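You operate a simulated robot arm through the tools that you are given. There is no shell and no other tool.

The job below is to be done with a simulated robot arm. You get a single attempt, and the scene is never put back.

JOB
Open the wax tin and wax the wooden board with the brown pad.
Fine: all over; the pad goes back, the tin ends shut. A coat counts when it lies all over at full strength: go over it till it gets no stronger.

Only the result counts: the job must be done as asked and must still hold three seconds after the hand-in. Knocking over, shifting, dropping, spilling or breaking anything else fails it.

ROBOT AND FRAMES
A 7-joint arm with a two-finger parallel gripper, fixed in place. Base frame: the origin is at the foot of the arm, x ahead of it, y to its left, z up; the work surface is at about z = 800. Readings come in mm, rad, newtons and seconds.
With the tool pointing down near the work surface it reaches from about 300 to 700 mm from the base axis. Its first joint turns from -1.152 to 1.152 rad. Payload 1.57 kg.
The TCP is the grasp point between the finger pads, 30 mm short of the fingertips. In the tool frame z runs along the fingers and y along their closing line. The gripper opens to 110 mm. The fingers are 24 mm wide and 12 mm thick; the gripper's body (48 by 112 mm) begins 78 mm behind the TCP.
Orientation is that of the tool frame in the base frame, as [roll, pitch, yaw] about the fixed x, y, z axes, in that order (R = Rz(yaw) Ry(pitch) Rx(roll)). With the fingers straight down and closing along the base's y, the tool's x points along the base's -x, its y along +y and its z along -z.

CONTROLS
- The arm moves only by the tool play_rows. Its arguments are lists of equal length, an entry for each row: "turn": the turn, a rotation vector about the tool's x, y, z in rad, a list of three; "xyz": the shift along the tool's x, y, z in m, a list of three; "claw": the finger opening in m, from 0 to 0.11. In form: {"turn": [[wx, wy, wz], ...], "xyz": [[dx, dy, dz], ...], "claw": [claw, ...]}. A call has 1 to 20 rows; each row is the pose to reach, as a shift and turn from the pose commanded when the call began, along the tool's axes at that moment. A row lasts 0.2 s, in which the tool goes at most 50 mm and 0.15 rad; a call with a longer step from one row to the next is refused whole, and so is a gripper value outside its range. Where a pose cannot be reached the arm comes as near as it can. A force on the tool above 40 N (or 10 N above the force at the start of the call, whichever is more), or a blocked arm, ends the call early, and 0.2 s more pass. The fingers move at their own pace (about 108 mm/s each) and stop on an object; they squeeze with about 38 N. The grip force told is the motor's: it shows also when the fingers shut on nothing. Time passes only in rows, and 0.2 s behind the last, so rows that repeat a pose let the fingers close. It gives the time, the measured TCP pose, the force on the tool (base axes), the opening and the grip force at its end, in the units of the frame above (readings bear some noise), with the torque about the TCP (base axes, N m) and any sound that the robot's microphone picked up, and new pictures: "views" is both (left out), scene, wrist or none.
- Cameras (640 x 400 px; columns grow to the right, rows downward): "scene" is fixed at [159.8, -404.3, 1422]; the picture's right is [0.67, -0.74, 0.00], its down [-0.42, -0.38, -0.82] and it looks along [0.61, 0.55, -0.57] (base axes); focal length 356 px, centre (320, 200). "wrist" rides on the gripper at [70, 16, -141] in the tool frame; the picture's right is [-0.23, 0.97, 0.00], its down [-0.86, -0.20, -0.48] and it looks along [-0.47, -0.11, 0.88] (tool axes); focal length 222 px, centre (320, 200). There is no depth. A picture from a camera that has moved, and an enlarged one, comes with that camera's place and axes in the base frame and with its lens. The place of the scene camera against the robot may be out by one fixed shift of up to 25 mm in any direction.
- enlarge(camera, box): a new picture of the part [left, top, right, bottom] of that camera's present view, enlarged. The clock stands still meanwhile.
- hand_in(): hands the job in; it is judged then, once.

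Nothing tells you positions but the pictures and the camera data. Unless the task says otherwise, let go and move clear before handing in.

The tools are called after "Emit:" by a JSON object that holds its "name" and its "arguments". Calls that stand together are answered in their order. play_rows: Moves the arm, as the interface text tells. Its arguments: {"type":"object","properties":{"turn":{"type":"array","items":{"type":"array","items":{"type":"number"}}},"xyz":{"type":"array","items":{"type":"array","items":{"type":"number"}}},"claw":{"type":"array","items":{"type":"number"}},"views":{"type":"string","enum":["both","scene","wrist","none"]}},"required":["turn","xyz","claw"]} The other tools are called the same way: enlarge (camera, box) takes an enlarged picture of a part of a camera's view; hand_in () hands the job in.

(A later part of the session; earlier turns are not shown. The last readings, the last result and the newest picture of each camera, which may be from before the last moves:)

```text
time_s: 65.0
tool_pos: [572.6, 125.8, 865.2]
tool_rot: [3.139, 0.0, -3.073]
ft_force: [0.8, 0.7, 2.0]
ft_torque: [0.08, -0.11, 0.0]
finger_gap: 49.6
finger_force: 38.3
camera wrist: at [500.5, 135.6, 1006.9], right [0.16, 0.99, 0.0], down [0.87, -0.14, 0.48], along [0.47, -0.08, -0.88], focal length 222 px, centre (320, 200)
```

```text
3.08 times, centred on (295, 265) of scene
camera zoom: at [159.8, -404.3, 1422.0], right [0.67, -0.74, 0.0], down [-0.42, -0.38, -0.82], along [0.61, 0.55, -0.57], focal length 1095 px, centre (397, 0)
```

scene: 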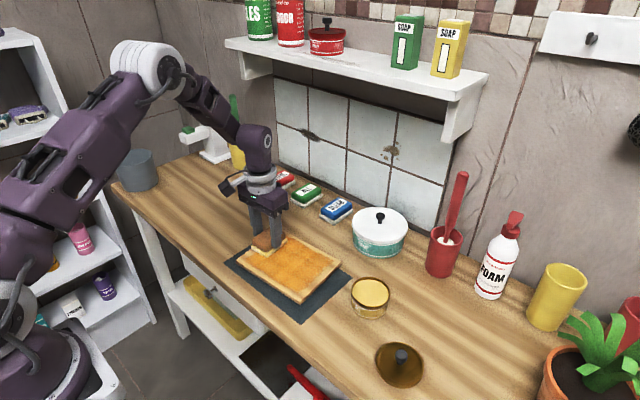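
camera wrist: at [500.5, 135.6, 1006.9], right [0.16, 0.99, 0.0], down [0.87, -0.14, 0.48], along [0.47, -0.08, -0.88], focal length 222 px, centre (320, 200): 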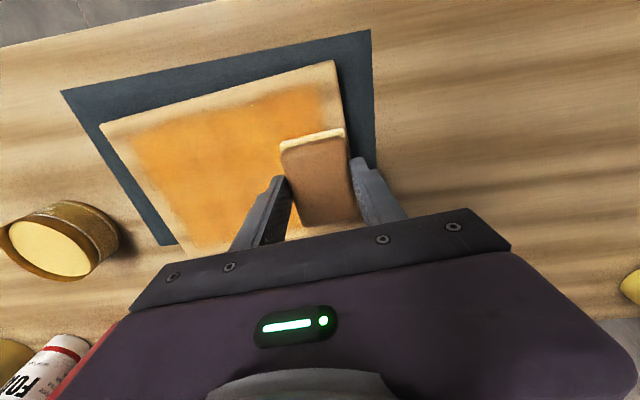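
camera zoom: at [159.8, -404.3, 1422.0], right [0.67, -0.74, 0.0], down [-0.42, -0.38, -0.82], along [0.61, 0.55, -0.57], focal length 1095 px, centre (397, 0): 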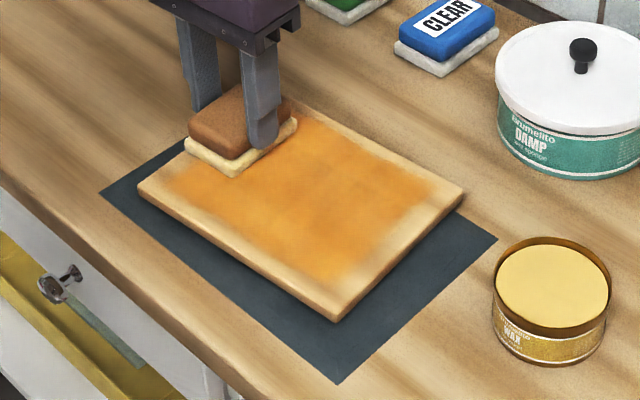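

Contact is light here. I'll continue with the middle row and then the front row at a slightly firmer press.

Emit:
{"name": "play_rows", "arguments": {"turn": [[0, 0, 0], [0, 0, 0], [0, 0, 0], [0, 0, 0], [0, 0, 0], [0, 0, 0], [0, 0, 0], [0, 0, 0], [0, 0, 0], [0, 0, 0], [0, 0, 0], [0, 0, 0], [0, 0, 0], [0, 0, 0], [0, 0, 0], [0, 0, 0], [0, 0, 0], [0, 0, 0], [0, 0, 0], [0, 0, 0]], "xyz": [[0.005, 0, 0.0005], [0.01, -0.004, 0.0009], [0.01, -0.014, 0.0009], [0.01, -0.03, 0.0009], [0.01, -0.046, 0.0009], [0.01, -0.062, 0.0009], [0.01, -0.078, 0.0009], [0.01, -0.094, 0.0009], [0.01, -0.11, 0.0009], [0.01, -0.126, 0.0009], [0.01, -0.136, 0.0009], [0.01, -0.14, 0.0009], [0.018, -0.14, 0.0009], [0.032, -0.14, 0.0009], [0.044, -0.14, 0.0009], [0.048, -0.14, 0.0009], [0.048, -0.132, 0.0009], [0.048, -0.118, 0.0009], [0.048, -0.102, 0.0009], [0.048, -0.086, 0.0009]], "claw": [0.03, 0.03, 0.03, 0.03, 0.03, 0.03, 0.03, 0.03, 0.03, 0.03, 0.03, 0.03, 0.03, 0.03, 0.03, 0.03, 0.03, 0.03, 0.03, 0.03], "views": "scene"}}

Emit:
{"name": "enlarge", "arguments": {"camera": "wrist", "box": [200, 20, 560, 245]}}

```text
time_s: 69.2
tool_pos: [530.3, 35.7, 866.0]
tool_rot: [3.14, 0.0, -3.074]
ft_force: [-0.6, -4.4, 10.4]
ft_torque: [-0.23, -0.09, 0.01]
finger_gap: 49.9
finger_force: 38.1
```

scene: 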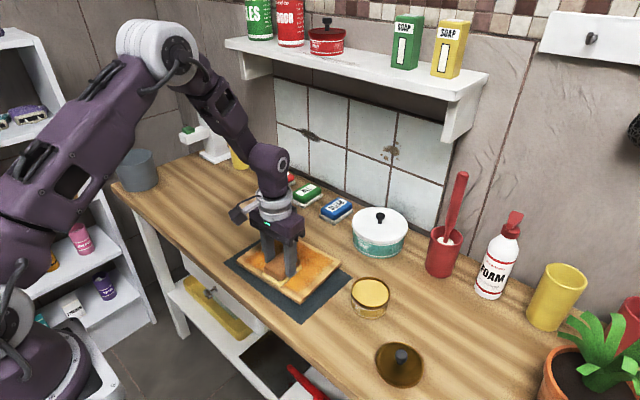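

```text
1.78 times, centred on (380, 132) of wrist
camera zoom: at [460.0, 46.2, 1006.7], right [0.16, 0.99, 0.0], down [0.87, -0.14, 0.48], along [0.47, -0.08, -0.88], focal length 395 px, centre (213, 320)
```

zoom: 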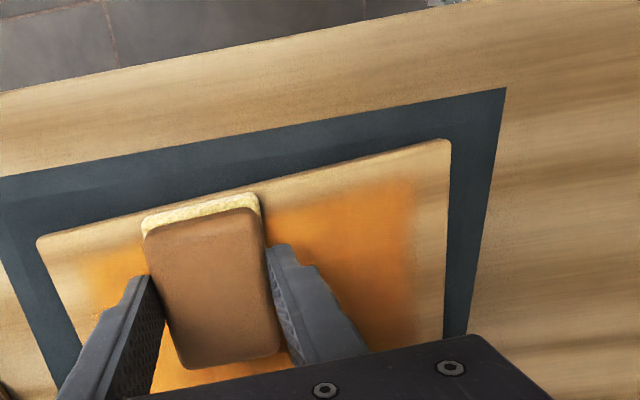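

Emit:
{"name": "play_rows", "arguments": {"turn": [[0, 0, 0], [0, 0, 0], [0, 0, 0], [0, 0, 0], [0, 0, 0], [0, 0, 0], [0, 0, 0], [0, 0, 0], [0, 0, 0], [0, 0, 0], [0, 0, 0], [0, 0, 0], [0, 0, 0], [0, 0, 0], [0, 0, 0], [0, 0, 0], [0, 0, 0], [0, 0, 0], [0, 0, 0], [0, 0, 0]], "xyz": [[0, 0.014, 0.0003], [0, 0.03, 0.0003], [0, 0.046, 0.0003], [0, 0.062, 0.0003], [0, 0.076, 0.0003], [0, 0.084, 0.0003], [0, 0.086, 0.0003], [0, 0.08, 0.0003], [0, 0.066, 0.0003], [0, 0.05, 0.0003], [0, 0.034, 0.0003], [0, 0.018, 0.0003], [0, 0.002, 0.0003], [0, -0.014, 0.0003], [0, -0.03, 0.0003], [0, -0.044, 0.0003], [0, -0.052, 0.0003], [0, -0.054, 0.0003], [0, -0.054, -0.004], [0, -0.054, -0.03]], "claw": [0.03, 0.03, 0.03, 0.03, 0.03, 0.03, 0.03, 0.03, 0.03, 0.03, 0.03, 0.03, 0.03, 0.03, 0.03, 0.03, 0.03, 0.03, 0.03, 0.03]}}

Emit:
{"name": "enlarge", "arguments": {"camera": "scene", "box": [215, 200, 375, 330]}}

Emit:
{"name": "enlarge", "arguments": {"camera": "wrist", "box": [200, 20, 560, 245]}}

```text
time_s: 73.4
tool_pos: [534.3, -19.7, 894.1]
tool_rot: [3.141, -0.002, -3.075]
ft_force: [-0.1, -0.1, 0.5]
ft_torque: [0.01, 0.01, -0.06]
finger_gap: 49.5
finger_force: 37.5
camera wrist: at [462.6, -8.7, 1036.0], right [0.16, 0.99, 0.0], down [0.87, -0.14, 0.48], along [0.47, -0.08, -0.88], focal length 222 px, centre (320, 200)
```

scene: 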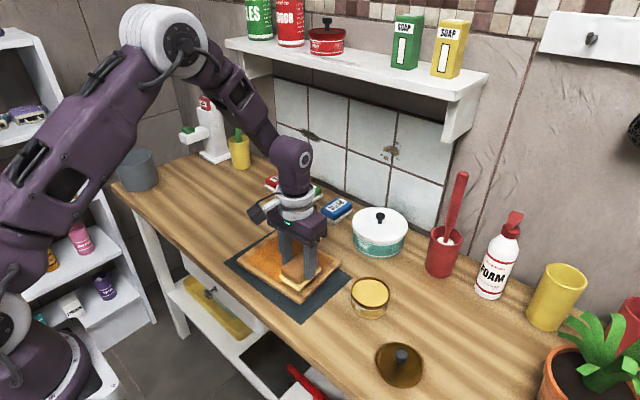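
wrist: 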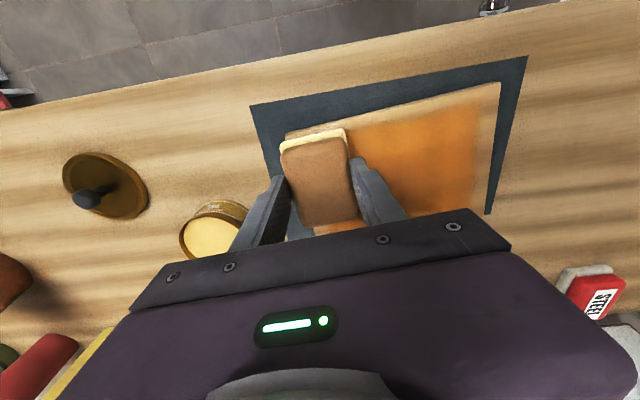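

```text
3.08 times, centred on (295, 265) of scene
camera zoom: at [159.8, -404.3, 1422.0], right [0.67, -0.74, 0.0], down [-0.42, -0.38, -0.82], along [0.61, 0.55, -0.57], focal length 1095 px, centre (397, 0)
```

zoom: 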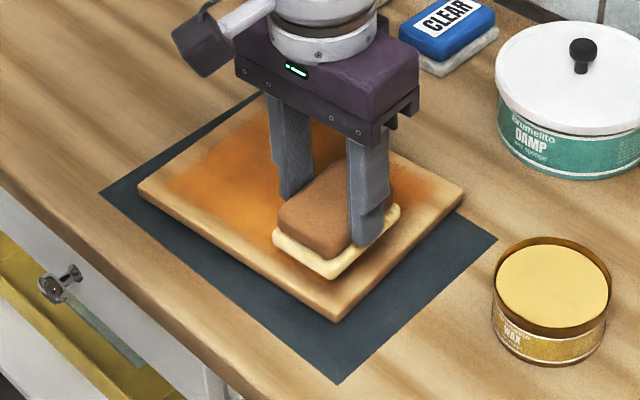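

```text
1.78 times, centred on (380, 132) of wrist
camera zoom: at [462.6, -8.7, 1036.0], right [0.16, 0.99, 0.0], down [0.87, -0.14, 0.48], along [0.47, -0.08, -0.88], focal length 395 px, centre (213, 320)
```

zoom: 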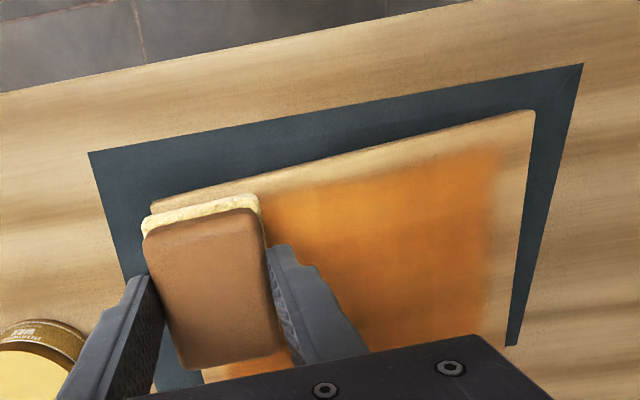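

I'll lift and park over the tin again — the same place as before — so I can compare the coat's colour under equal lighting.

Emit:
{"name": "play_rows", "arguments": {"turn": [[0, 0, 0], [0, 0, 0], [0, 0, 0], [0, 0, 0], [0, 0, 0], [0, 0, 0], [0, 0, 0]], "xyz": [[0, 0, -0.03], [-0.012, -0.03, -0.04], [-0.028, -0.065, -0.04], [-0.044, -0.1, -0.04], [-0.056, -0.125, -0.04], [-0.0604, -0.1353, -0.035], [-0.0604, -0.1353, -0.021]], "claw": [0.03, 0.03, 0.03, 0.03, 0.03, 0.03, 0.03]}}

Emit:
{"name": "enlarge", "arguments": {"camera": "scene", "box": [215, 200, 375, 330]}}

Emit:
{"name": "enlarge", "arguments": {"camera": "wrist", "box": [220, 20, 540, 220]}}

```text
time_s: 75.0
tool_pos: [604.0, -149.0, 917.1]
tool_rot: [3.14, -0.001, -3.075]
ft_force: [0.9, 0.8, 0.3]
ft_torque: [0.01, -0.04, -0.03]
finger_gap: 49.6
finger_force: 37.7
camera wrist: at [532.1, -138.9, 1058.0], right [0.16, 0.99, 0.0], down [0.87, -0.14, 0.48], along [0.47, -0.08, -0.88], focal length 222 px, centre (320, 200)
```

scene: 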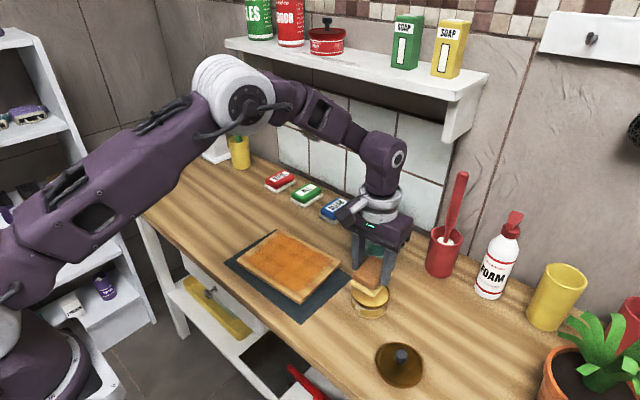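
wrist: 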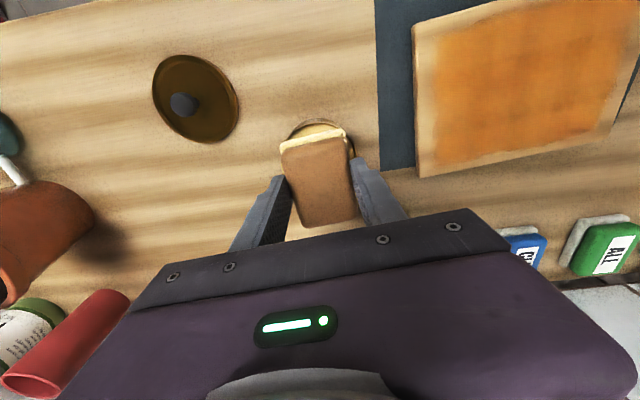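

```text
3.08 times, centred on (295, 265) of scene
camera zoom: at [159.8, -404.3, 1422.0], right [0.67, -0.74, 0.0], down [-0.42, -0.38, -0.82], along [0.61, 0.55, -0.57], focal length 1095 px, centre (397, 0)
```

zoom: 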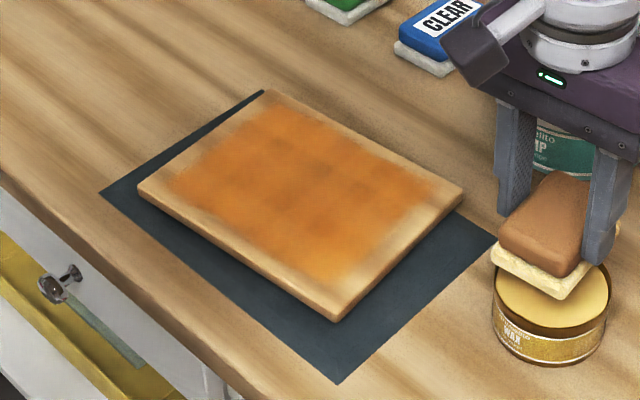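

```text
2.00 times, centred on (380, 120) of wrist
camera zoom: at [532.1, -138.9, 1058.0], right [0.16, 0.99, 0.0], down [0.87, -0.14, 0.48], along [0.47, -0.08, -0.88], focal length 444 px, centre (200, 360)
```

zoom: 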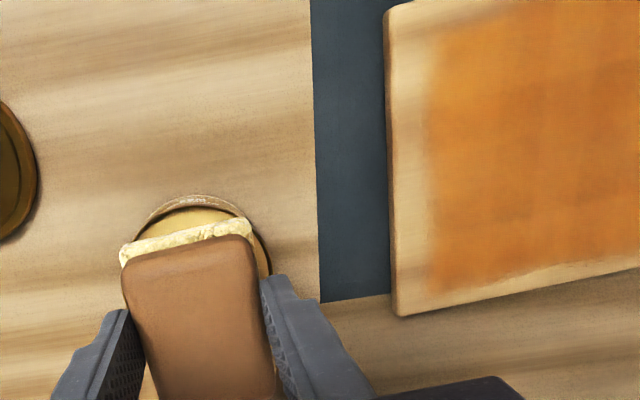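

The coat looks the same as at the last parking. Let me zoom hard into the board to look for weaker cells.

Emit:
{"name": "enlarge", "arguments": {"camera": "scene", "box": [230, 225, 290, 265]}}

Emit:
{"name": "enlarge", "arguments": {"camera": "scene", "box": [280, 235, 350, 305]}}

Emit:
{"name": "enlarge", "arguments": {"camera": "wrist", "box": [400, 0, 640, 180]}}

```text
10.00 times, centred on (260, 245) of scene
camera zoom: at [159.8, -404.3, 1422.0], right [0.67, -0.74, 0.0], down [-0.42, -0.38, -0.82], along [0.61, 0.55, -0.57], focal length 3558 px, centre (920, -250)
```

zoom: 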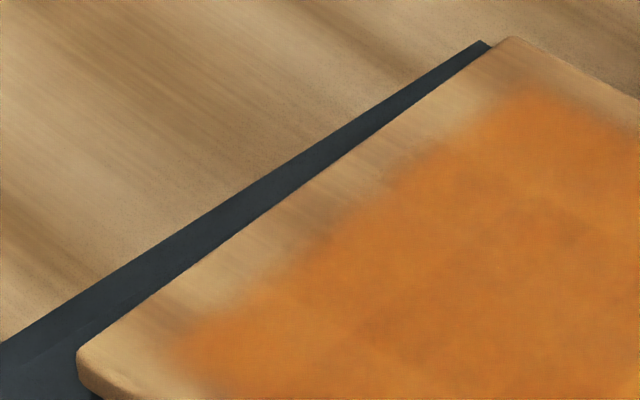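

```text
5.71 times, centred on (315, 270) of scene
camera zoom: at [159.8, -404.3, 1422.0], right [0.67, -0.74, 0.0], down [-0.42, -0.38, -0.82], along [0.61, 0.55, -0.57], focal length 2033 px, centre (349, -200)
```

zoom: 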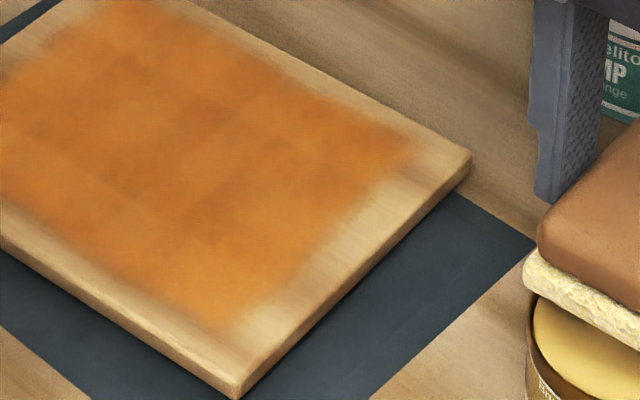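

```text
2.22 times, centred on (520, 90) of wrist
camera zoom: at [532.1, -138.9, 1058.0], right [0.16, 0.99, 0.0], down [0.87, -0.14, 0.48], along [0.47, -0.08, -0.88], focal length 494 px, centre (-124, 444)
```

zoom: 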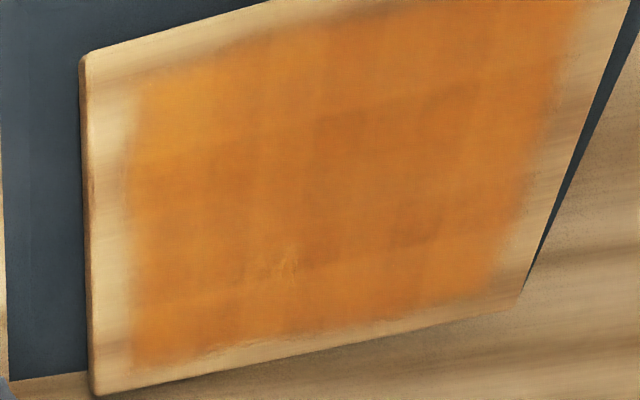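

The coat shows only faint tonal variation (probably wood grain). Let me compare the felt colour now, then recharge and compare.

Emit:
{"name": "enlarge", "arguments": {"camera": "wrist", "box": [265, 115, 365, 165]}}

Emit:
{"name": "play_rows", "arguments": {"turn": [[0, 0, 0], [0, 0, 0], [0, 0, 0], [0, 0, 0], [0, 0, 0], [0, 0, 0], [0, 0, 0], [0, 0, 0], [0, 0, 0], [0, 0, 0], [0, 0, 0], [0, 0, 0]], "xyz": [[0, -0.002, 0.012], [0, -0.002, 0.022], [0, -0.002, 0.027], [0, -0.002, 0.0295], [0, -0.002, 0.031], [0, -0.002, 0.032], [0, -0.002, 0.0328], [0, -0.002, 0.0335], [0, -0.002, 0.0335], [0, -0.002, 0.03], [0, -0.002, 0.02], [0, -0.002, 0.0]], "claw": [0.03, 0.03, 0.03, 0.03, 0.03, 0.03, 0.03, 0.03, 0.03, 0.03, 0.03, 0.03]}}

Emit:
{"name": "enlarge", "arguments": {"camera": "wrist", "box": [265, 115, 365, 165]}}

Emit:
{"name": "enlarge", "arguments": {"camera": "scene", "box": [350, 250, 410, 320]}}

```text
6.40 times, centred on (315, 140) of wrist
camera zoom: at [532.1, -138.9, 1058.0], right [0.16, 0.99, 0.0], down [0.87, -0.14, 0.48], along [0.47, -0.08, -0.88], focal length 1422 px, centre (352, 584)
```

zoom: 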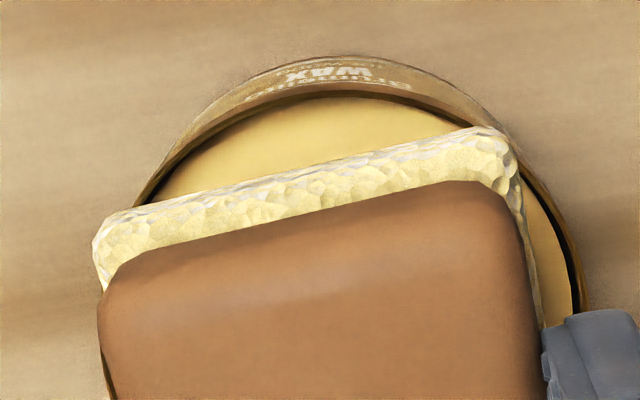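

```text
time_s: 77.6
tool_pos: [604.2, -149.8, 917.2]
tool_rot: [3.14, -0.001, -3.073]
ft_force: [0.0, -0.5, -0.1]
ft_torque: [-0.01, 0.02, 0.02]
finger_gap: 49.7
finger_force: 38.2
camera wrist: at [532.9, -140.3, 1057.6], right [0.16, 0.99, 0.0], down [0.87, -0.14, 0.48], along [0.47, -0.08, -0.88], focal length 222 px, centre (320, 200)
```

scene: 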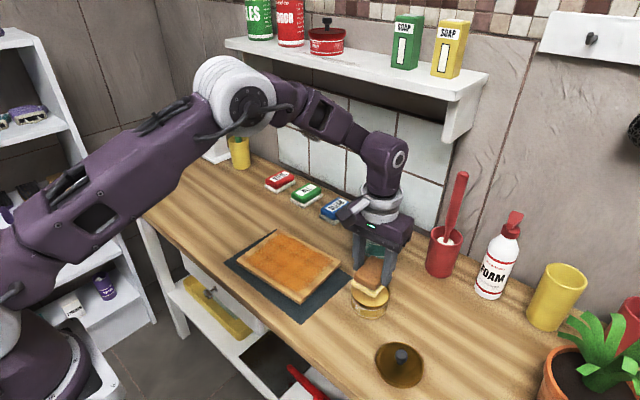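
wrist: 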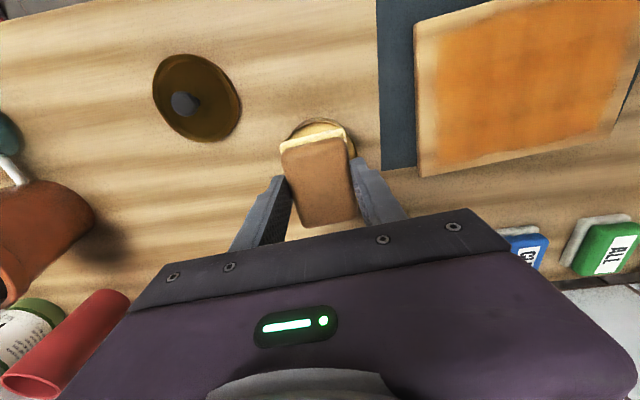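

```text
6.40 times, centred on (315, 140) of wrist
camera zoom: at [532.9, -140.3, 1057.6], right [0.16, 0.99, 0.0], down [0.87, -0.14, 0.48], along [0.47, -0.08, -0.88], focal length 1422 px, centre (352, 584)
```

zoom: 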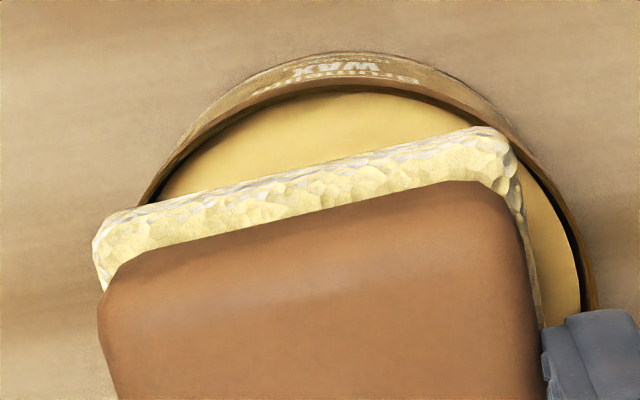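

```text
5.71 times, centred on (380, 285) of scene
camera zoom: at [159.8, -404.3, 1422.0], right [0.67, -0.74, 0.0], down [-0.42, -0.38, -0.82], along [0.61, 0.55, -0.57], focal length 2033 px, centre (-23, -286)
```

zoom: 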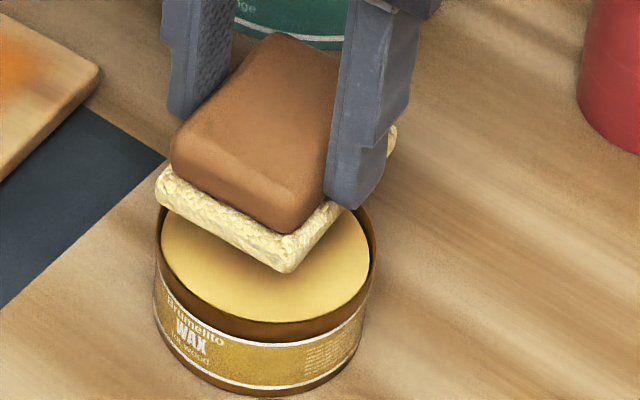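

Felt colour looks the same. I'll make sure the dip truly presses the wax this time and read the force at the bottom.

Emit:
{"name": "play_rows", "arguments": {"turn": [[0, 0, 0], [0, 0, 0], [0, 0, 0], [0, 0, 0], [0, 0, 0], [0, 0, 0], [0, 0, 0], [0, 0, 0]], "xyz": [[0, -0.001, 0.015], [0, -0.001, 0.026], [0, -0.001, 0.03], [0, -0.001, 0.032], [0, -0.001, 0.033], [0, -0.001, 0.034], [0, -0.001, 0.0345], [0, -0.001, 0.0345]], "claw": [0.03, 0.03, 0.03, 0.03, 0.03, 0.03, 0.03, 0.03], "views": "none"}}

Emit:
{"name": "enlarge", "arguments": {"camera": "scene", "box": [350, 250, 410, 320]}}

```text
time_s: 79.4
tool_pos: [604.3, -151.4, 883.5]
tool_rot: [-3.141, 0.002, -3.073]
ft_force: [-2.5, 2.4, 17.2]
ft_torque: [-0.09, 0.14, -0.02]
finger_gap: 49.6
finger_force: 38.0
```

```text
5.71 times, centred on (380, 285) of scene
camera zoom: at [159.4, -404.1, 1422.1], right [0.67, -0.74, 0.0], down [-0.42, -0.38, -0.82], along [0.61, 0.55, -0.57], focal length 2033 px, centre (-23, -286)
```

zoom: 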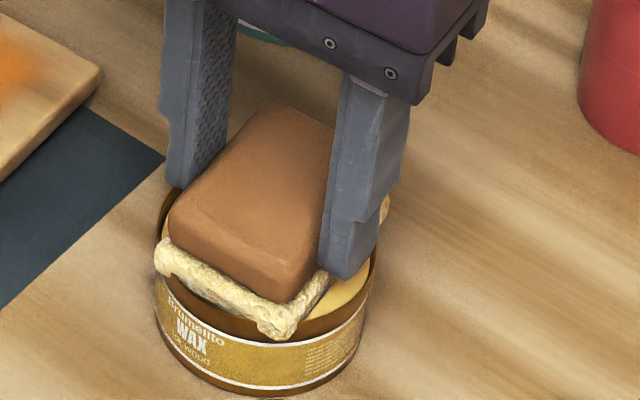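

Good dip (17 N). I'll carry the charged pad back to the board's near-front corner, kept flush with the edges, and start a full perimeter pass.

Emit:
{"name": "play_rows", "arguments": {"turn": [[0, 0, 0], [0, 0, 0], [0, 0, 0], [0, 0, 0], [0, 0, 0], [0, 0, 0], [0, 0, 0], [0, 0, 0], [0, 0, 0], [0, 0, 0], [0, 0, 0], [0, 0, 0]], "xyz": [[0, 0, -0.003], [0, 0, -0.012], [0, 0, -0.03], [0, 0, -0.045], [0.018, 0.04, -0.045], [0.036, 0.08, -0.045], [0.052, 0.117, -0.045], [0.0605, 0.1349, -0.03], [0.0605, 0.1349, -0.01], [0.0605, 0.1349, 0.006], [0.0605, 0.1349, 0.0145], [0.0605, 0.1349, 0.017]], "claw": [0.03, 0.03, 0.03, 0.03, 0.03, 0.03, 0.03, 0.03, 0.03, 0.03, 0.03, 0.03]}}

Emit:
{"name": "enlarge", "arguments": {"camera": "wrist", "box": [200, 40, 560, 265]}}

```text
time_s: 82.0
tool_pos: [534.5, -20.6, 864.8]
tool_rot: [3.141, 0.003, -3.075]
ft_force: [-8.0, 2.5, 27.7]
ft_torque: [0.08, 0.22, 0.01]
finger_gap: 49.8
finger_force: 38.1
camera wrist: at [462.5, -10.6, 1006.1], right [0.16, 0.99, 0.0], down [0.87, -0.14, 0.48], along [0.47, -0.08, -0.88], focal length 222 px, centre (320, 200)
```

scene: 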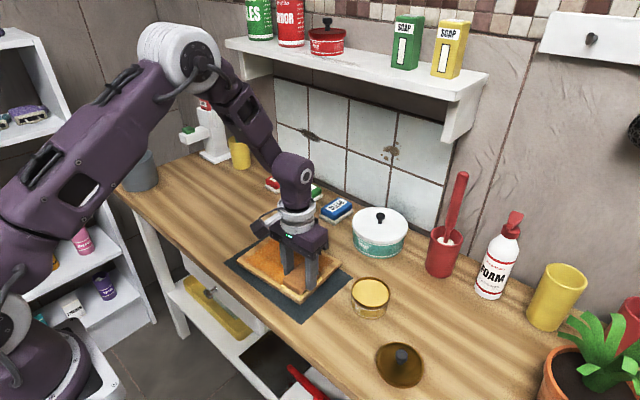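
wrist: 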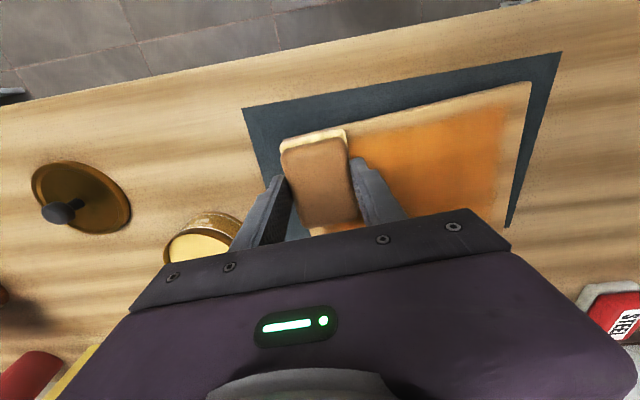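

```text
1.78 times, centred on (380, 152) of wrist
camera zoom: at [462.5, -10.6, 1006.1], right [0.16, 0.99, 0.0], down [0.87, -0.14, 0.48], along [0.47, -0.08, -0.88], focal length 395 px, centre (213, 284)
```

zoom: 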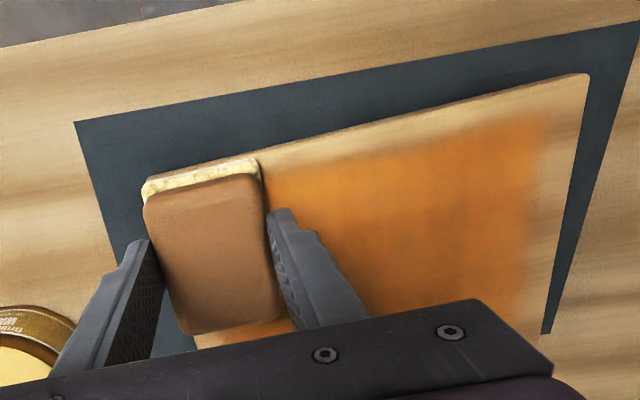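

Emit:
{"name": "play_rows", "arguments": {"turn": [[0, 0, 0], [0, 0, 0], [0, 0, 0], [0, 0, 0], [0, 0, 0], [0, 0, 0], [0, 0, 0], [0, 0, 0], [0, 0, 0], [0, 0, 0], [0, 0, 0], [0, 0, 0], [0, 0, 0], [0, 0, 0], [0, 0, 0], [0, 0, 0], [0, 0, 0], [0, 0, 0], [0, 0, 0], [0, 0, 0]], "xyz": [[0, 0, -0.0009], [0, 0.008, -0.0009], [0, 0.022, -0.0009], [0, 0.038, -0.0009], [0, 0.054, -0.0009], [0, 0.07, -0.0009], [0, 0.086, -0.0009], [0, 0.102, -0.0009], [0, 0.118, -0.0009], [0, 0.132, -0.0009], [0, 0.142, -0.0009], [0, 0.146, -0.0009], [-0.008, 0.146, -0.0009], [-0.022, 0.146, -0.0009], [-0.038, 0.146, -0.0009], [-0.054, 0.146, -0.0009], [-0.068, 0.146, -0.0009], [-0.076, 0.146, -0.0009], [-0.079, 0.146, -0.0009], [-0.079, 0.14, -0.0009]], "claw": [0.03, 0.03, 0.03, 0.03, 0.03, 0.03, 0.03, 0.03, 0.03, 0.03, 0.03, 0.03, 0.03, 0.03, 0.03, 0.03, 0.03, 0.03, 0.03, 0.03]}}

Emit:
{"name": "enlarge", "arguments": {"camera": "scene", "box": [215, 200, 375, 330]}}

Emit:
{"name": "enlarge", "arguments": {"camera": "wrist", "box": [40, 0, 400, 225]}}

```text
time_s: 86.2
tool_pos: [603.8, 125.7, 864.6]
tool_rot: [3.141, -0.001, -3.073]
ft_force: [0.2, -0.4, 0.2]
ft_torque: [-0.01, 0.02, -0.03]
finger_gap: 49.7
finger_force: 38.6
camera wrist: at [532.2, 134.9, 1006.9], right [0.16, 0.99, 0.0], down [0.87, -0.14, 0.48], along [0.47, -0.08, -0.88], focal length 222 px, centre (320, 200)
```

scene: 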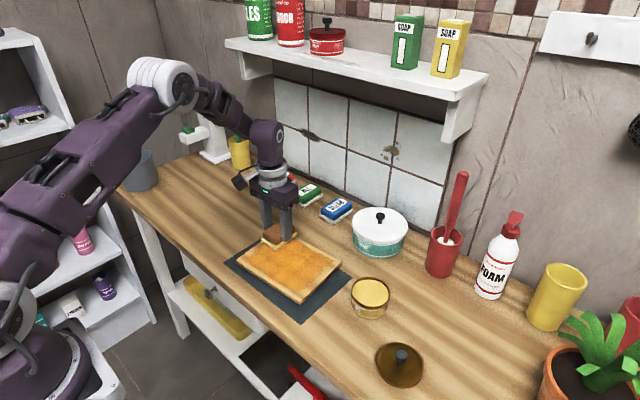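
wrist: 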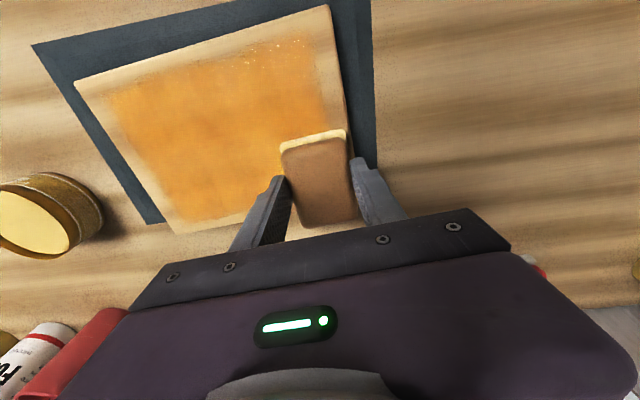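

```text
3.08 times, centred on (295, 265) of scene
camera zoom: at [159.8, -404.2, 1422.0], right [0.67, -0.74, 0.0], down [-0.42, -0.38, -0.82], along [0.61, 0.55, -0.57], focal length 1095 px, centre (397, 0)
```

zoom: 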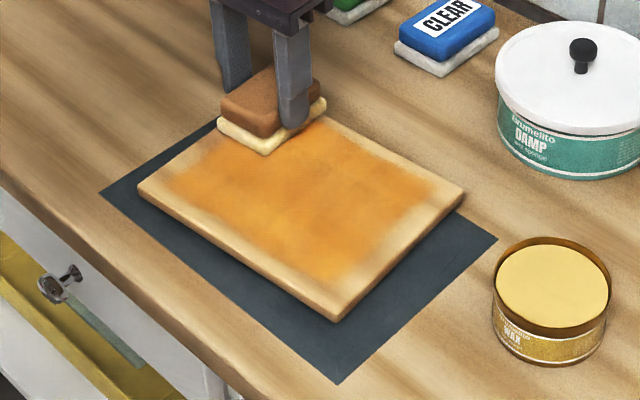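

```text
1.78 times, centred on (220, 112) of wrist
camera zoom: at [532.2, 134.9, 1006.9], right [0.16, 0.99, 0.0], down [0.87, -0.14, 0.48], along [0.47, -0.08, -0.88], focal length 395 px, centre (498, 356)
```

zoom: 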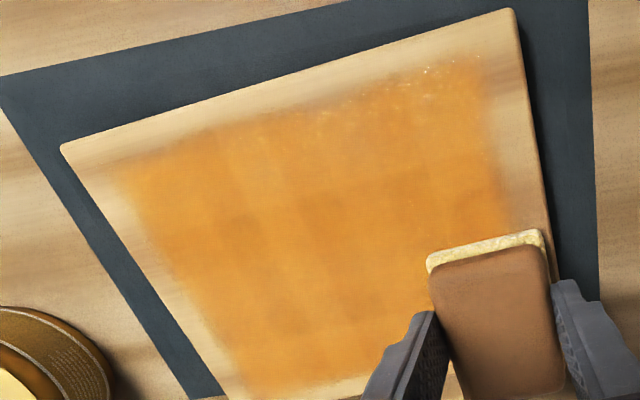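

Small bright specks have appeared on the coat near the far-front corner. Let me look closely at them.

Emit:
{"name": "enlarge", "arguments": {"camera": "wrist", "box": [200, 20, 340, 110]}}

Emit:
{"name": "enlarge", "arguments": {"camera": "wrist", "box": [80, 50, 260, 220]}}

Emit:
{"name": "enlarge", "arguments": {"camera": "scene", "box": [235, 225, 345, 305]}}

```text
4.44 times, centred on (270, 65) of wrist
camera zoom: at [532.2, 134.9, 1006.9], right [0.16, 0.99, 0.0], down [0.87, -0.14, 0.48], along [0.47, -0.08, -0.88], focal length 987 px, centre (542, 800)
```

zoom: 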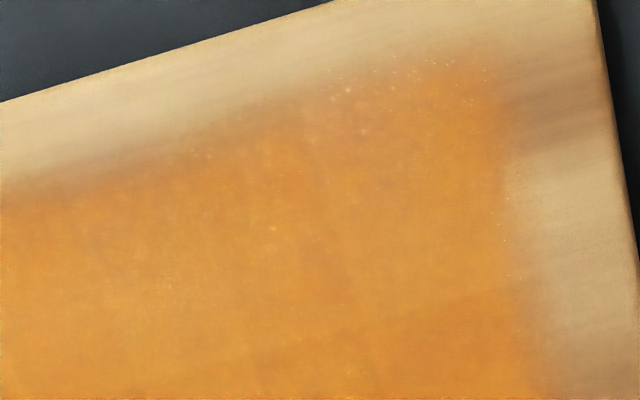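

```text
2.35 times, centred on (170, 135) of wrist
camera zoom: at [532.2, 134.9, 1006.9], right [0.16, 0.99, 0.0], down [0.87, -0.14, 0.48], along [0.47, -0.08, -0.88], focal length 523 px, centre (673, 353)
```

zoom: 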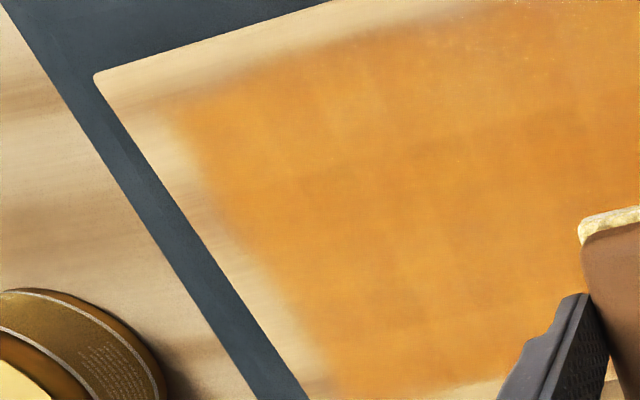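

```text
5.00 times, centred on (290, 265) of scene
camera zoom: at [159.8, -404.2, 1422.0], right [0.67, -0.74, 0.0], down [-0.42, -0.38, -0.82], along [0.61, 0.55, -0.57], focal length 1779 px, centre (470, -125)
```

zoom: 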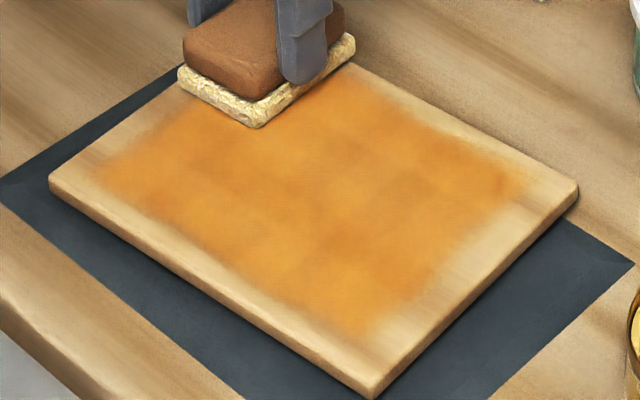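

The specks are just glints, and the coat's rim is drawn the same on all sides, so it's the drawn inset. There's no contact here now though, so I'll lower until I feel the board again.

Emit:
{"name": "play_rows", "arguments": {"turn": [[0, 0, 0], [0, 0, 0], [0, 0, 0]], "xyz": [[0, 0, 0.0008], [0, 0, 0.0014], [0, 0, 0.0014]], "claw": [0.03, 0.03, 0.03], "views": "none"}}

Emit:
{"name": "enlarge", "arguments": {"camera": "scene", "box": [235, 205, 315, 265]}}

```text
time_s: 87.0
tool_pos: [604.4, 125.1, 864.1]
tool_rot: [3.14, 0.002, -3.073]
ft_force: [-1.5, -0.7, 14.0]
ft_torque: [-0.03, 0.22, -0.01]
finger_gap: 49.8
finger_force: 37.9
```

```text
6.67 times, centred on (275, 235) of scene
camera zoom: at [159.5, -404.3, 1422.0], right [0.67, -0.74, 0.0], down [-0.42, -0.38, -0.82], along [0.61, 0.55, -0.57], focal length 2372 px, centre (620, -33)
```

zoom: 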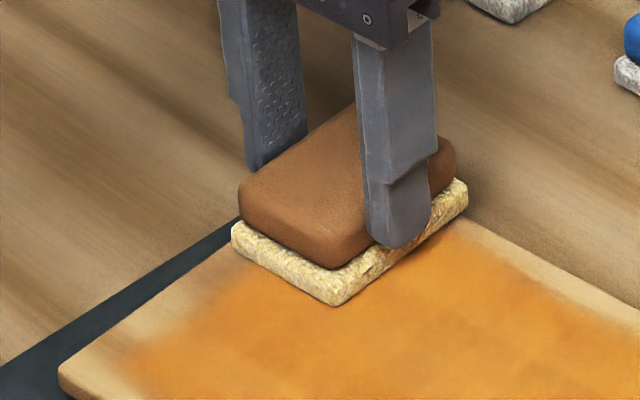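

14 N contact again. Now the back row stroke toward the tin end, then across to the next row.

Emit:
{"name": "play_rows", "arguments": {"turn": [[0, 0, 0], [0, 0, 0], [0, 0, 0], [0, 0, 0], [0, 0, 0], [0, 0, 0], [0, 0, 0], [0, 0, 0], [0, 0, 0], [0, 0, 0], [0, 0, 0], [0, 0, 0], [0, 0, 0], [0, 0, 0], [0, 0, 0]], "xyz": [[0, -0.006, 0], [0, -0.02, 0], [0, -0.036, 0], [0, -0.052, 0], [0, -0.068, 0], [0, -0.084, 0], [0, -0.1, 0], [0, -0.116, 0], [0, -0.13, 0], [0, -0.138, 0], [0, -0.14, 0], [0.006, -0.14, 0], [0.018, -0.14, 0], [0.026, -0.14, 0], [0.026, -0.134, 0]], "claw": [0.03, 0.03, 0.03, 0.03, 0.03, 0.03, 0.03, 0.03, 0.03, 0.03, 0.03, 0.03, 0.03, 0.03, 0.03], "views": "none"}}

```text
time_s: 90.2
tool_pos: [586.3, -14.1, 864.2]
tool_rot: [-3.139, -0.003, -3.075]
ft_force: [1.9, -11.7, 22.1]
ft_torque: [-0.4, -0.32, -0.12]
finger_gap: 49.5
finger_force: 38.1
```

Emit:
{"name": "play_rows", "arguments": {"turn": [[0, 0, 0], [0, 0, 0], [0, 0, 0], [0, 0, 0], [0, 0, 0], [0, 0, 0], [0, 0, 0], [0, 0, 0], [0, 0, 0], [0, 0, 0], [0, 0, 0], [0, 0, 0], [0, 0, 0], [0, 0, 0], [0, 0, 0], [0, 0, 0], [0, 0, 0], [0, 0, 0], [0, 0, 0], [0, 0, 0]], "xyz": [[0, 0.012, -0.0004], [0, 0.028, -0.0004], [0, 0.044, -0.0003], [0, 0.06, -0.0002], [0, 0.076, -0.0001], [0, 0.092, 0], [0, 0.108, 0], [0, 0.122, 0], [0, 0.132, 0], [0, 0.136, 0], [0.006, 0.136, 0], [0.018, 0.136, 0], [0.026, 0.136, 0], [0.026, 0.13, 0], [0.026, 0.116, 0], [0.026, 0.1, 0], [0.026, 0.084, 0], [0.026, 0.068, -0.0001], [0.026, 0.052, -0.0001], [0.026, 0.036, -0.0001]], "claw": [0.03, 0.03, 0.03, 0.03, 0.03, 0.03, 0.03, 0.03, 0.03, 0.03, 0.03, 0.03, 0.03, 0.03, 0.03, 0.03, 0.03, 0.03, 0.03, 0.03], "views": "none"}}

```text
time_s: 94.4
tool_pos: [557.8, 21.5, 864.0]
tool_rot: [3.14, 0.0, -3.073]
ft_force: [-0.3, 5.6, 13.3]
ft_torque: [0.2, 0.02, -0.04]
finger_gap: 49.7
finger_force: 37.8
```

Emit:
{"name": "play_rows", "arguments": {"turn": [[0, 0, 0], [0, 0, 0], [0, 0, 0], [0, 0, 0], [0, 0, 0], [0, 0, 0], [0, 0, 0], [0, 0, 0], [0, 0, 0], [0, 0, 0], [0, 0, 0], [0, 0, 0], [0, 0, 0], [0, 0, 0], [0, 0, 0], [0, 0, 0], [0, 0, 0], [0, 0, 0], [0, 0, 0], [0, 0, 0]], "xyz": [[0, -0.014, 0], [0, -0.028, 0], [0, -0.038, 0], [0, -0.042, 0], [0.008, -0.042, 0], [0.02, -0.042, 0], [0.026, -0.042, 0], [0.026, -0.036, 0], [0.026, -0.022, 0], [0.026, -0.006, 0], [0.026, 0.01, 0], [0.026, 0.026, 0], [0.026, 0.042, 0], [0.026, 0.058, 0.0001], [0.026, 0.074, 0.0002], [0.026, 0.088, 0.0002], [0.026, 0.098, 0.0003], [0.026, 0.102, 0.0003], [0.018, 0.102, 0.0003], [0.004, 0.102, 0.0003]], "claw": [0.03, 0.03, 0.03, 0.03, 0.03, 0.03, 0.03, 0.03, 0.03, 0.03, 0.03, 0.03, 0.03, 0.03, 0.03, 0.03, 0.03, 0.03, 0.03, 0.03]}}

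Emit:
{"name": "enlarge", "arguments": {"camera": "scene", "box": [215, 200, 375, 330]}}

Emit:
{"name": "enlarge", "arguments": {"camera": "wrist", "box": [40, 0, 400, 225]}}

```text
time_s: 98.6
tool_pos: [546.9, 124.0, 863.7]
tool_rot: [3.14, -0.003, -3.073]
ft_force: [-4.5, -1.4, 8.4]
ft_torque: [0.02, 0.09, 0.03]
finger_gap: 49.7
finger_force: 38.0
camera wrist: at [475.0, 135.0, 1005.4], right [0.16, 0.99, 0.0], down [0.87, -0.14, 0.48], along [0.47, -0.08, -0.88], focal length 222 px, centre (320, 200)
```

scene: 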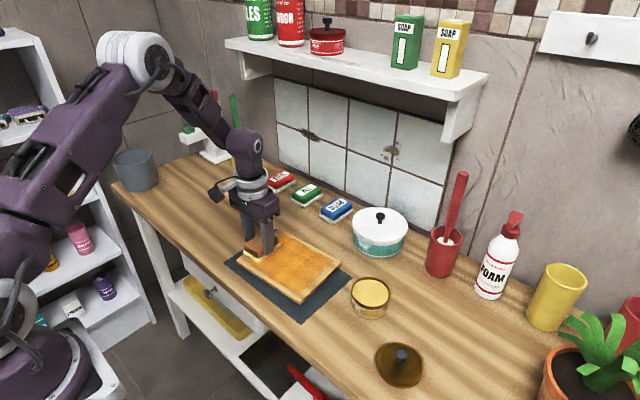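
wrist: 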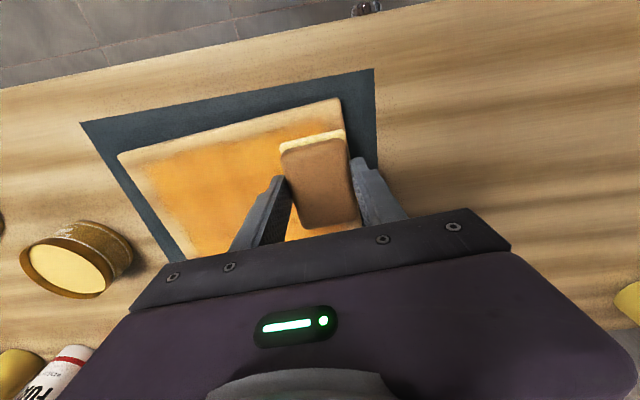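

```text
3.08 times, centred on (295, 265) of scene
camera zoom: at [159.5, -404.3, 1422.0], right [0.67, -0.74, 0.0], down [-0.42, -0.38, -0.82], along [0.61, 0.55, -0.57], focal length 1095 px, centre (397, 0)
```

zoom: 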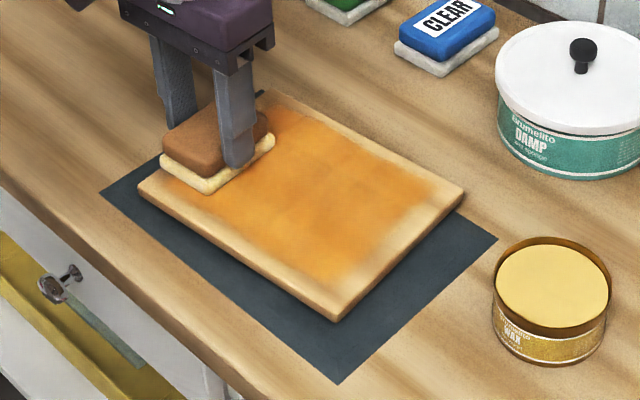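

```text
1.78 times, centred on (220, 112) of wrist
camera zoom: at [475.0, 135.0, 1005.4], right [0.16, 0.99, 0.0], down [0.87, -0.14, 0.48], along [0.47, -0.08, -0.88], focal length 395 px, centre (498, 356)
```

zoom: 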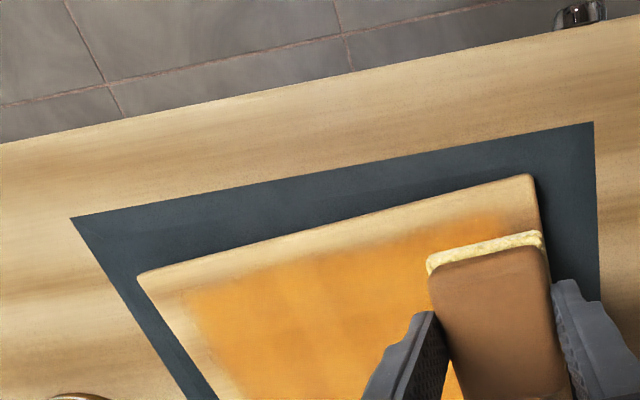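

Contact held through these passes. I'll sweep the far short edge back and forth, then lift and park over the tin again for a like-for-like comparison.

Emit:
{"name": "play_rows", "arguments": {"turn": [[0, 0, 0], [0, 0, 0], [0, 0, 0], [0, 0, 0], [0, 0, 0], [0, 0, 0], [0, 0, 0], [0, 0, 0], [0, 0, 0], [0, 0, 0], [0, 0, 0]], "xyz": [[-0.01, 0, 0.0003], [-0.022, 0, 0.0003], [-0.036, 0, 0.0003], [-0.048, 0, 0.0003], [-0.054, 0, 0.0003], [-0.05, 0, 0.0003], [-0.038, 0, 0.0003], [-0.024, 0, 0.0003], [-0.01, 0, 0.0003], [-0.005, 0, -0.004], [-0.005, 0, -0.035]], "claw": [0.03, 0.03, 0.03, 0.03, 0.03, 0.03, 0.03, 0.03, 0.03, 0.03, 0.03], "views": "none"}}

Emit:
{"name": "play_rows", "arguments": {"turn": [[0, 0, 0], [0, 0, 0], [0, 0, 0], [0, 0, 0], [0, 0, 0], [0, 0, 0], [0, 0, 0], [0, 0, 0], [0, 0, 0]], "xyz": [[-0.002, -0.02, -0.015], [-0.007, -0.06, -0.03], [-0.012, -0.1, -0.03], [-0.017, -0.14, -0.03], [-0.021, -0.18, -0.03], [-0.026, -0.22, -0.03], [-0.03, -0.255, -0.03], [-0.033, -0.277, -0.03], [-0.033, -0.277, -0.018]], "claw": [0.03, 0.03, 0.03, 0.03, 0.03, 0.03, 0.03, 0.03, 0.03]}}

Emit:
{"name": "enlarge", "arguments": {"camera": "scene", "box": [215, 200, 375, 330]}}

Emit:
{"name": "enlarge", "arguments": {"camera": "wrist", "box": [400, 0, 640, 180]}}

Emit:
{"name": "enlarge", "arguments": {"camera": "scene", "box": [280, 235, 350, 305]}}

Emit:
{"name": "enlarge", "arguments": {"camera": "scene", "box": [230, 225, 290, 265]}}

```text
time_s: 101.0
tool_pos: [552.4, 124.4, 900.0]
tool_rot: [3.14, -0.003, -3.074]
ft_force: [-0.2, 0.5, 0.3]
ft_torque: [-0.04, -0.01, -0.01]
finger_gap: 49.6
finger_force: 38.4
```

```text
time_s: 103.0
tool_pos: [605.1, -150.3, 917.0]
tool_rot: [3.14, 0.002, -3.073]
ft_force: [0.5, -0.6, 0.1]
ft_torque: [-0.01, -0.01, 0.0]
finger_gap: 49.7
finger_force: 38.1
camera wrist: at [532.8, -140.6, 1057.5], right [0.16, 0.99, 0.0], down [0.87, -0.14, 0.48], along [0.47, -0.08, -0.88], focal length 222 px, centre (320, 200)
```

scene: 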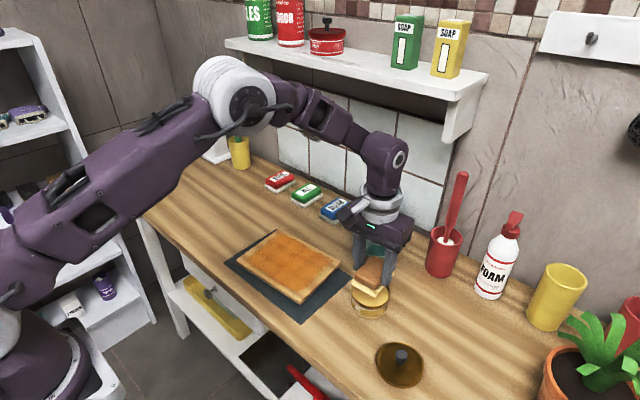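
wrist: 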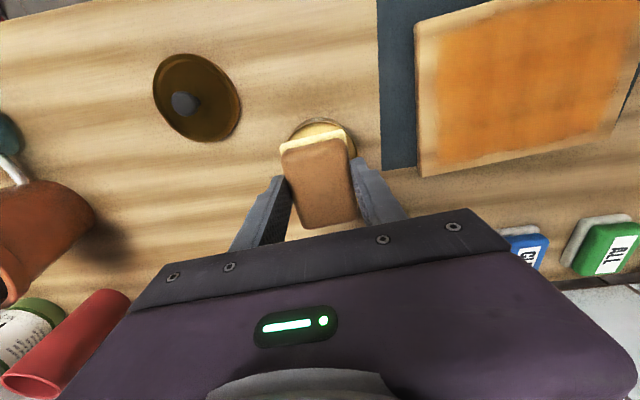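

```text
3.08 times, centred on (295, 265) of scene
camera zoom: at [159.8, -404.3, 1422.0], right [0.67, -0.74, 0.0], down [-0.42, -0.38, -0.82], along [0.61, 0.55, -0.57], focal length 1095 px, centre (397, 0)
```

zoom: 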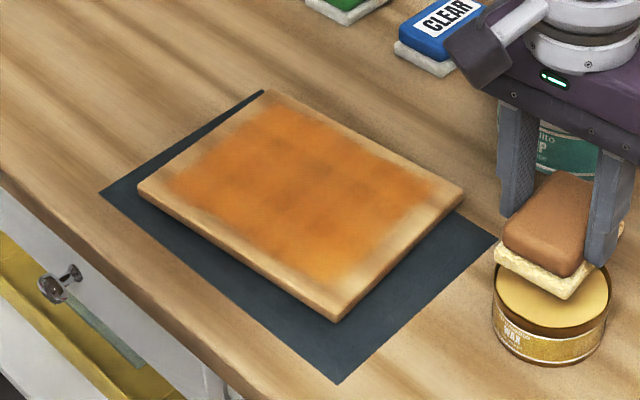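

```text
2.22 times, centred on (520, 90) of wrist
camera zoom: at [532.8, -140.6, 1057.5], right [0.16, 0.99, 0.0], down [0.87, -0.14, 0.48], along [0.47, -0.08, -0.88], focal length 494 px, centre (-124, 444)
```

zoom: 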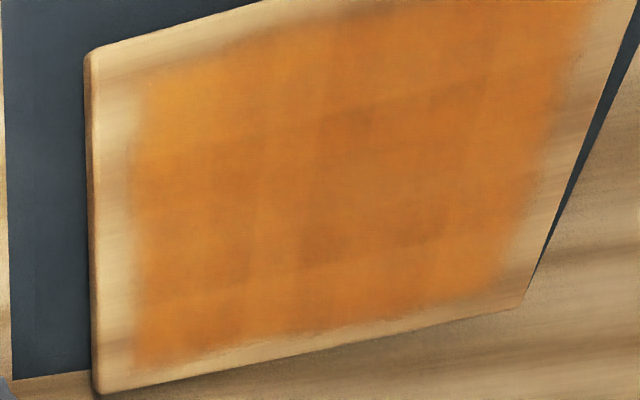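

```text
5.71 times, centred on (315, 270) of scene
camera zoom: at [159.8, -404.3, 1422.0], right [0.67, -0.74, 0.0], down [-0.42, -0.38, -0.82], along [0.61, 0.55, -0.57], focal length 2033 px, centre (349, -200)
```

zoom: 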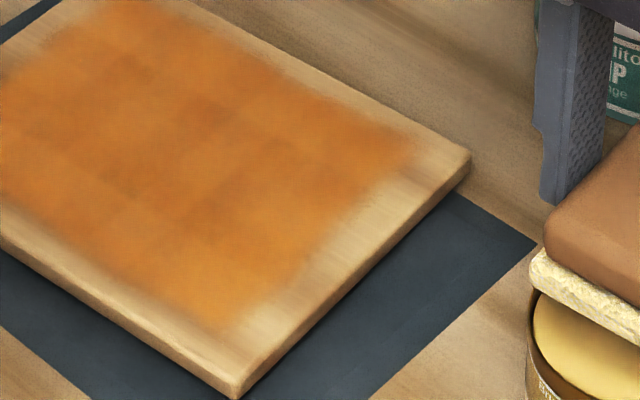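

```text
10.00 times, centred on (260, 245) of scene
camera zoom: at [159.8, -404.3, 1422.0], right [0.67, -0.74, 0.0], down [-0.42, -0.38, -0.82], along [0.61, 0.55, -0.57], focal length 3558 px, centre (920, -250)
```

zoom: 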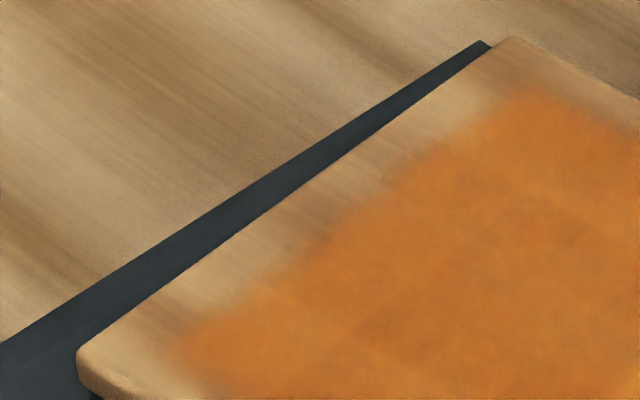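

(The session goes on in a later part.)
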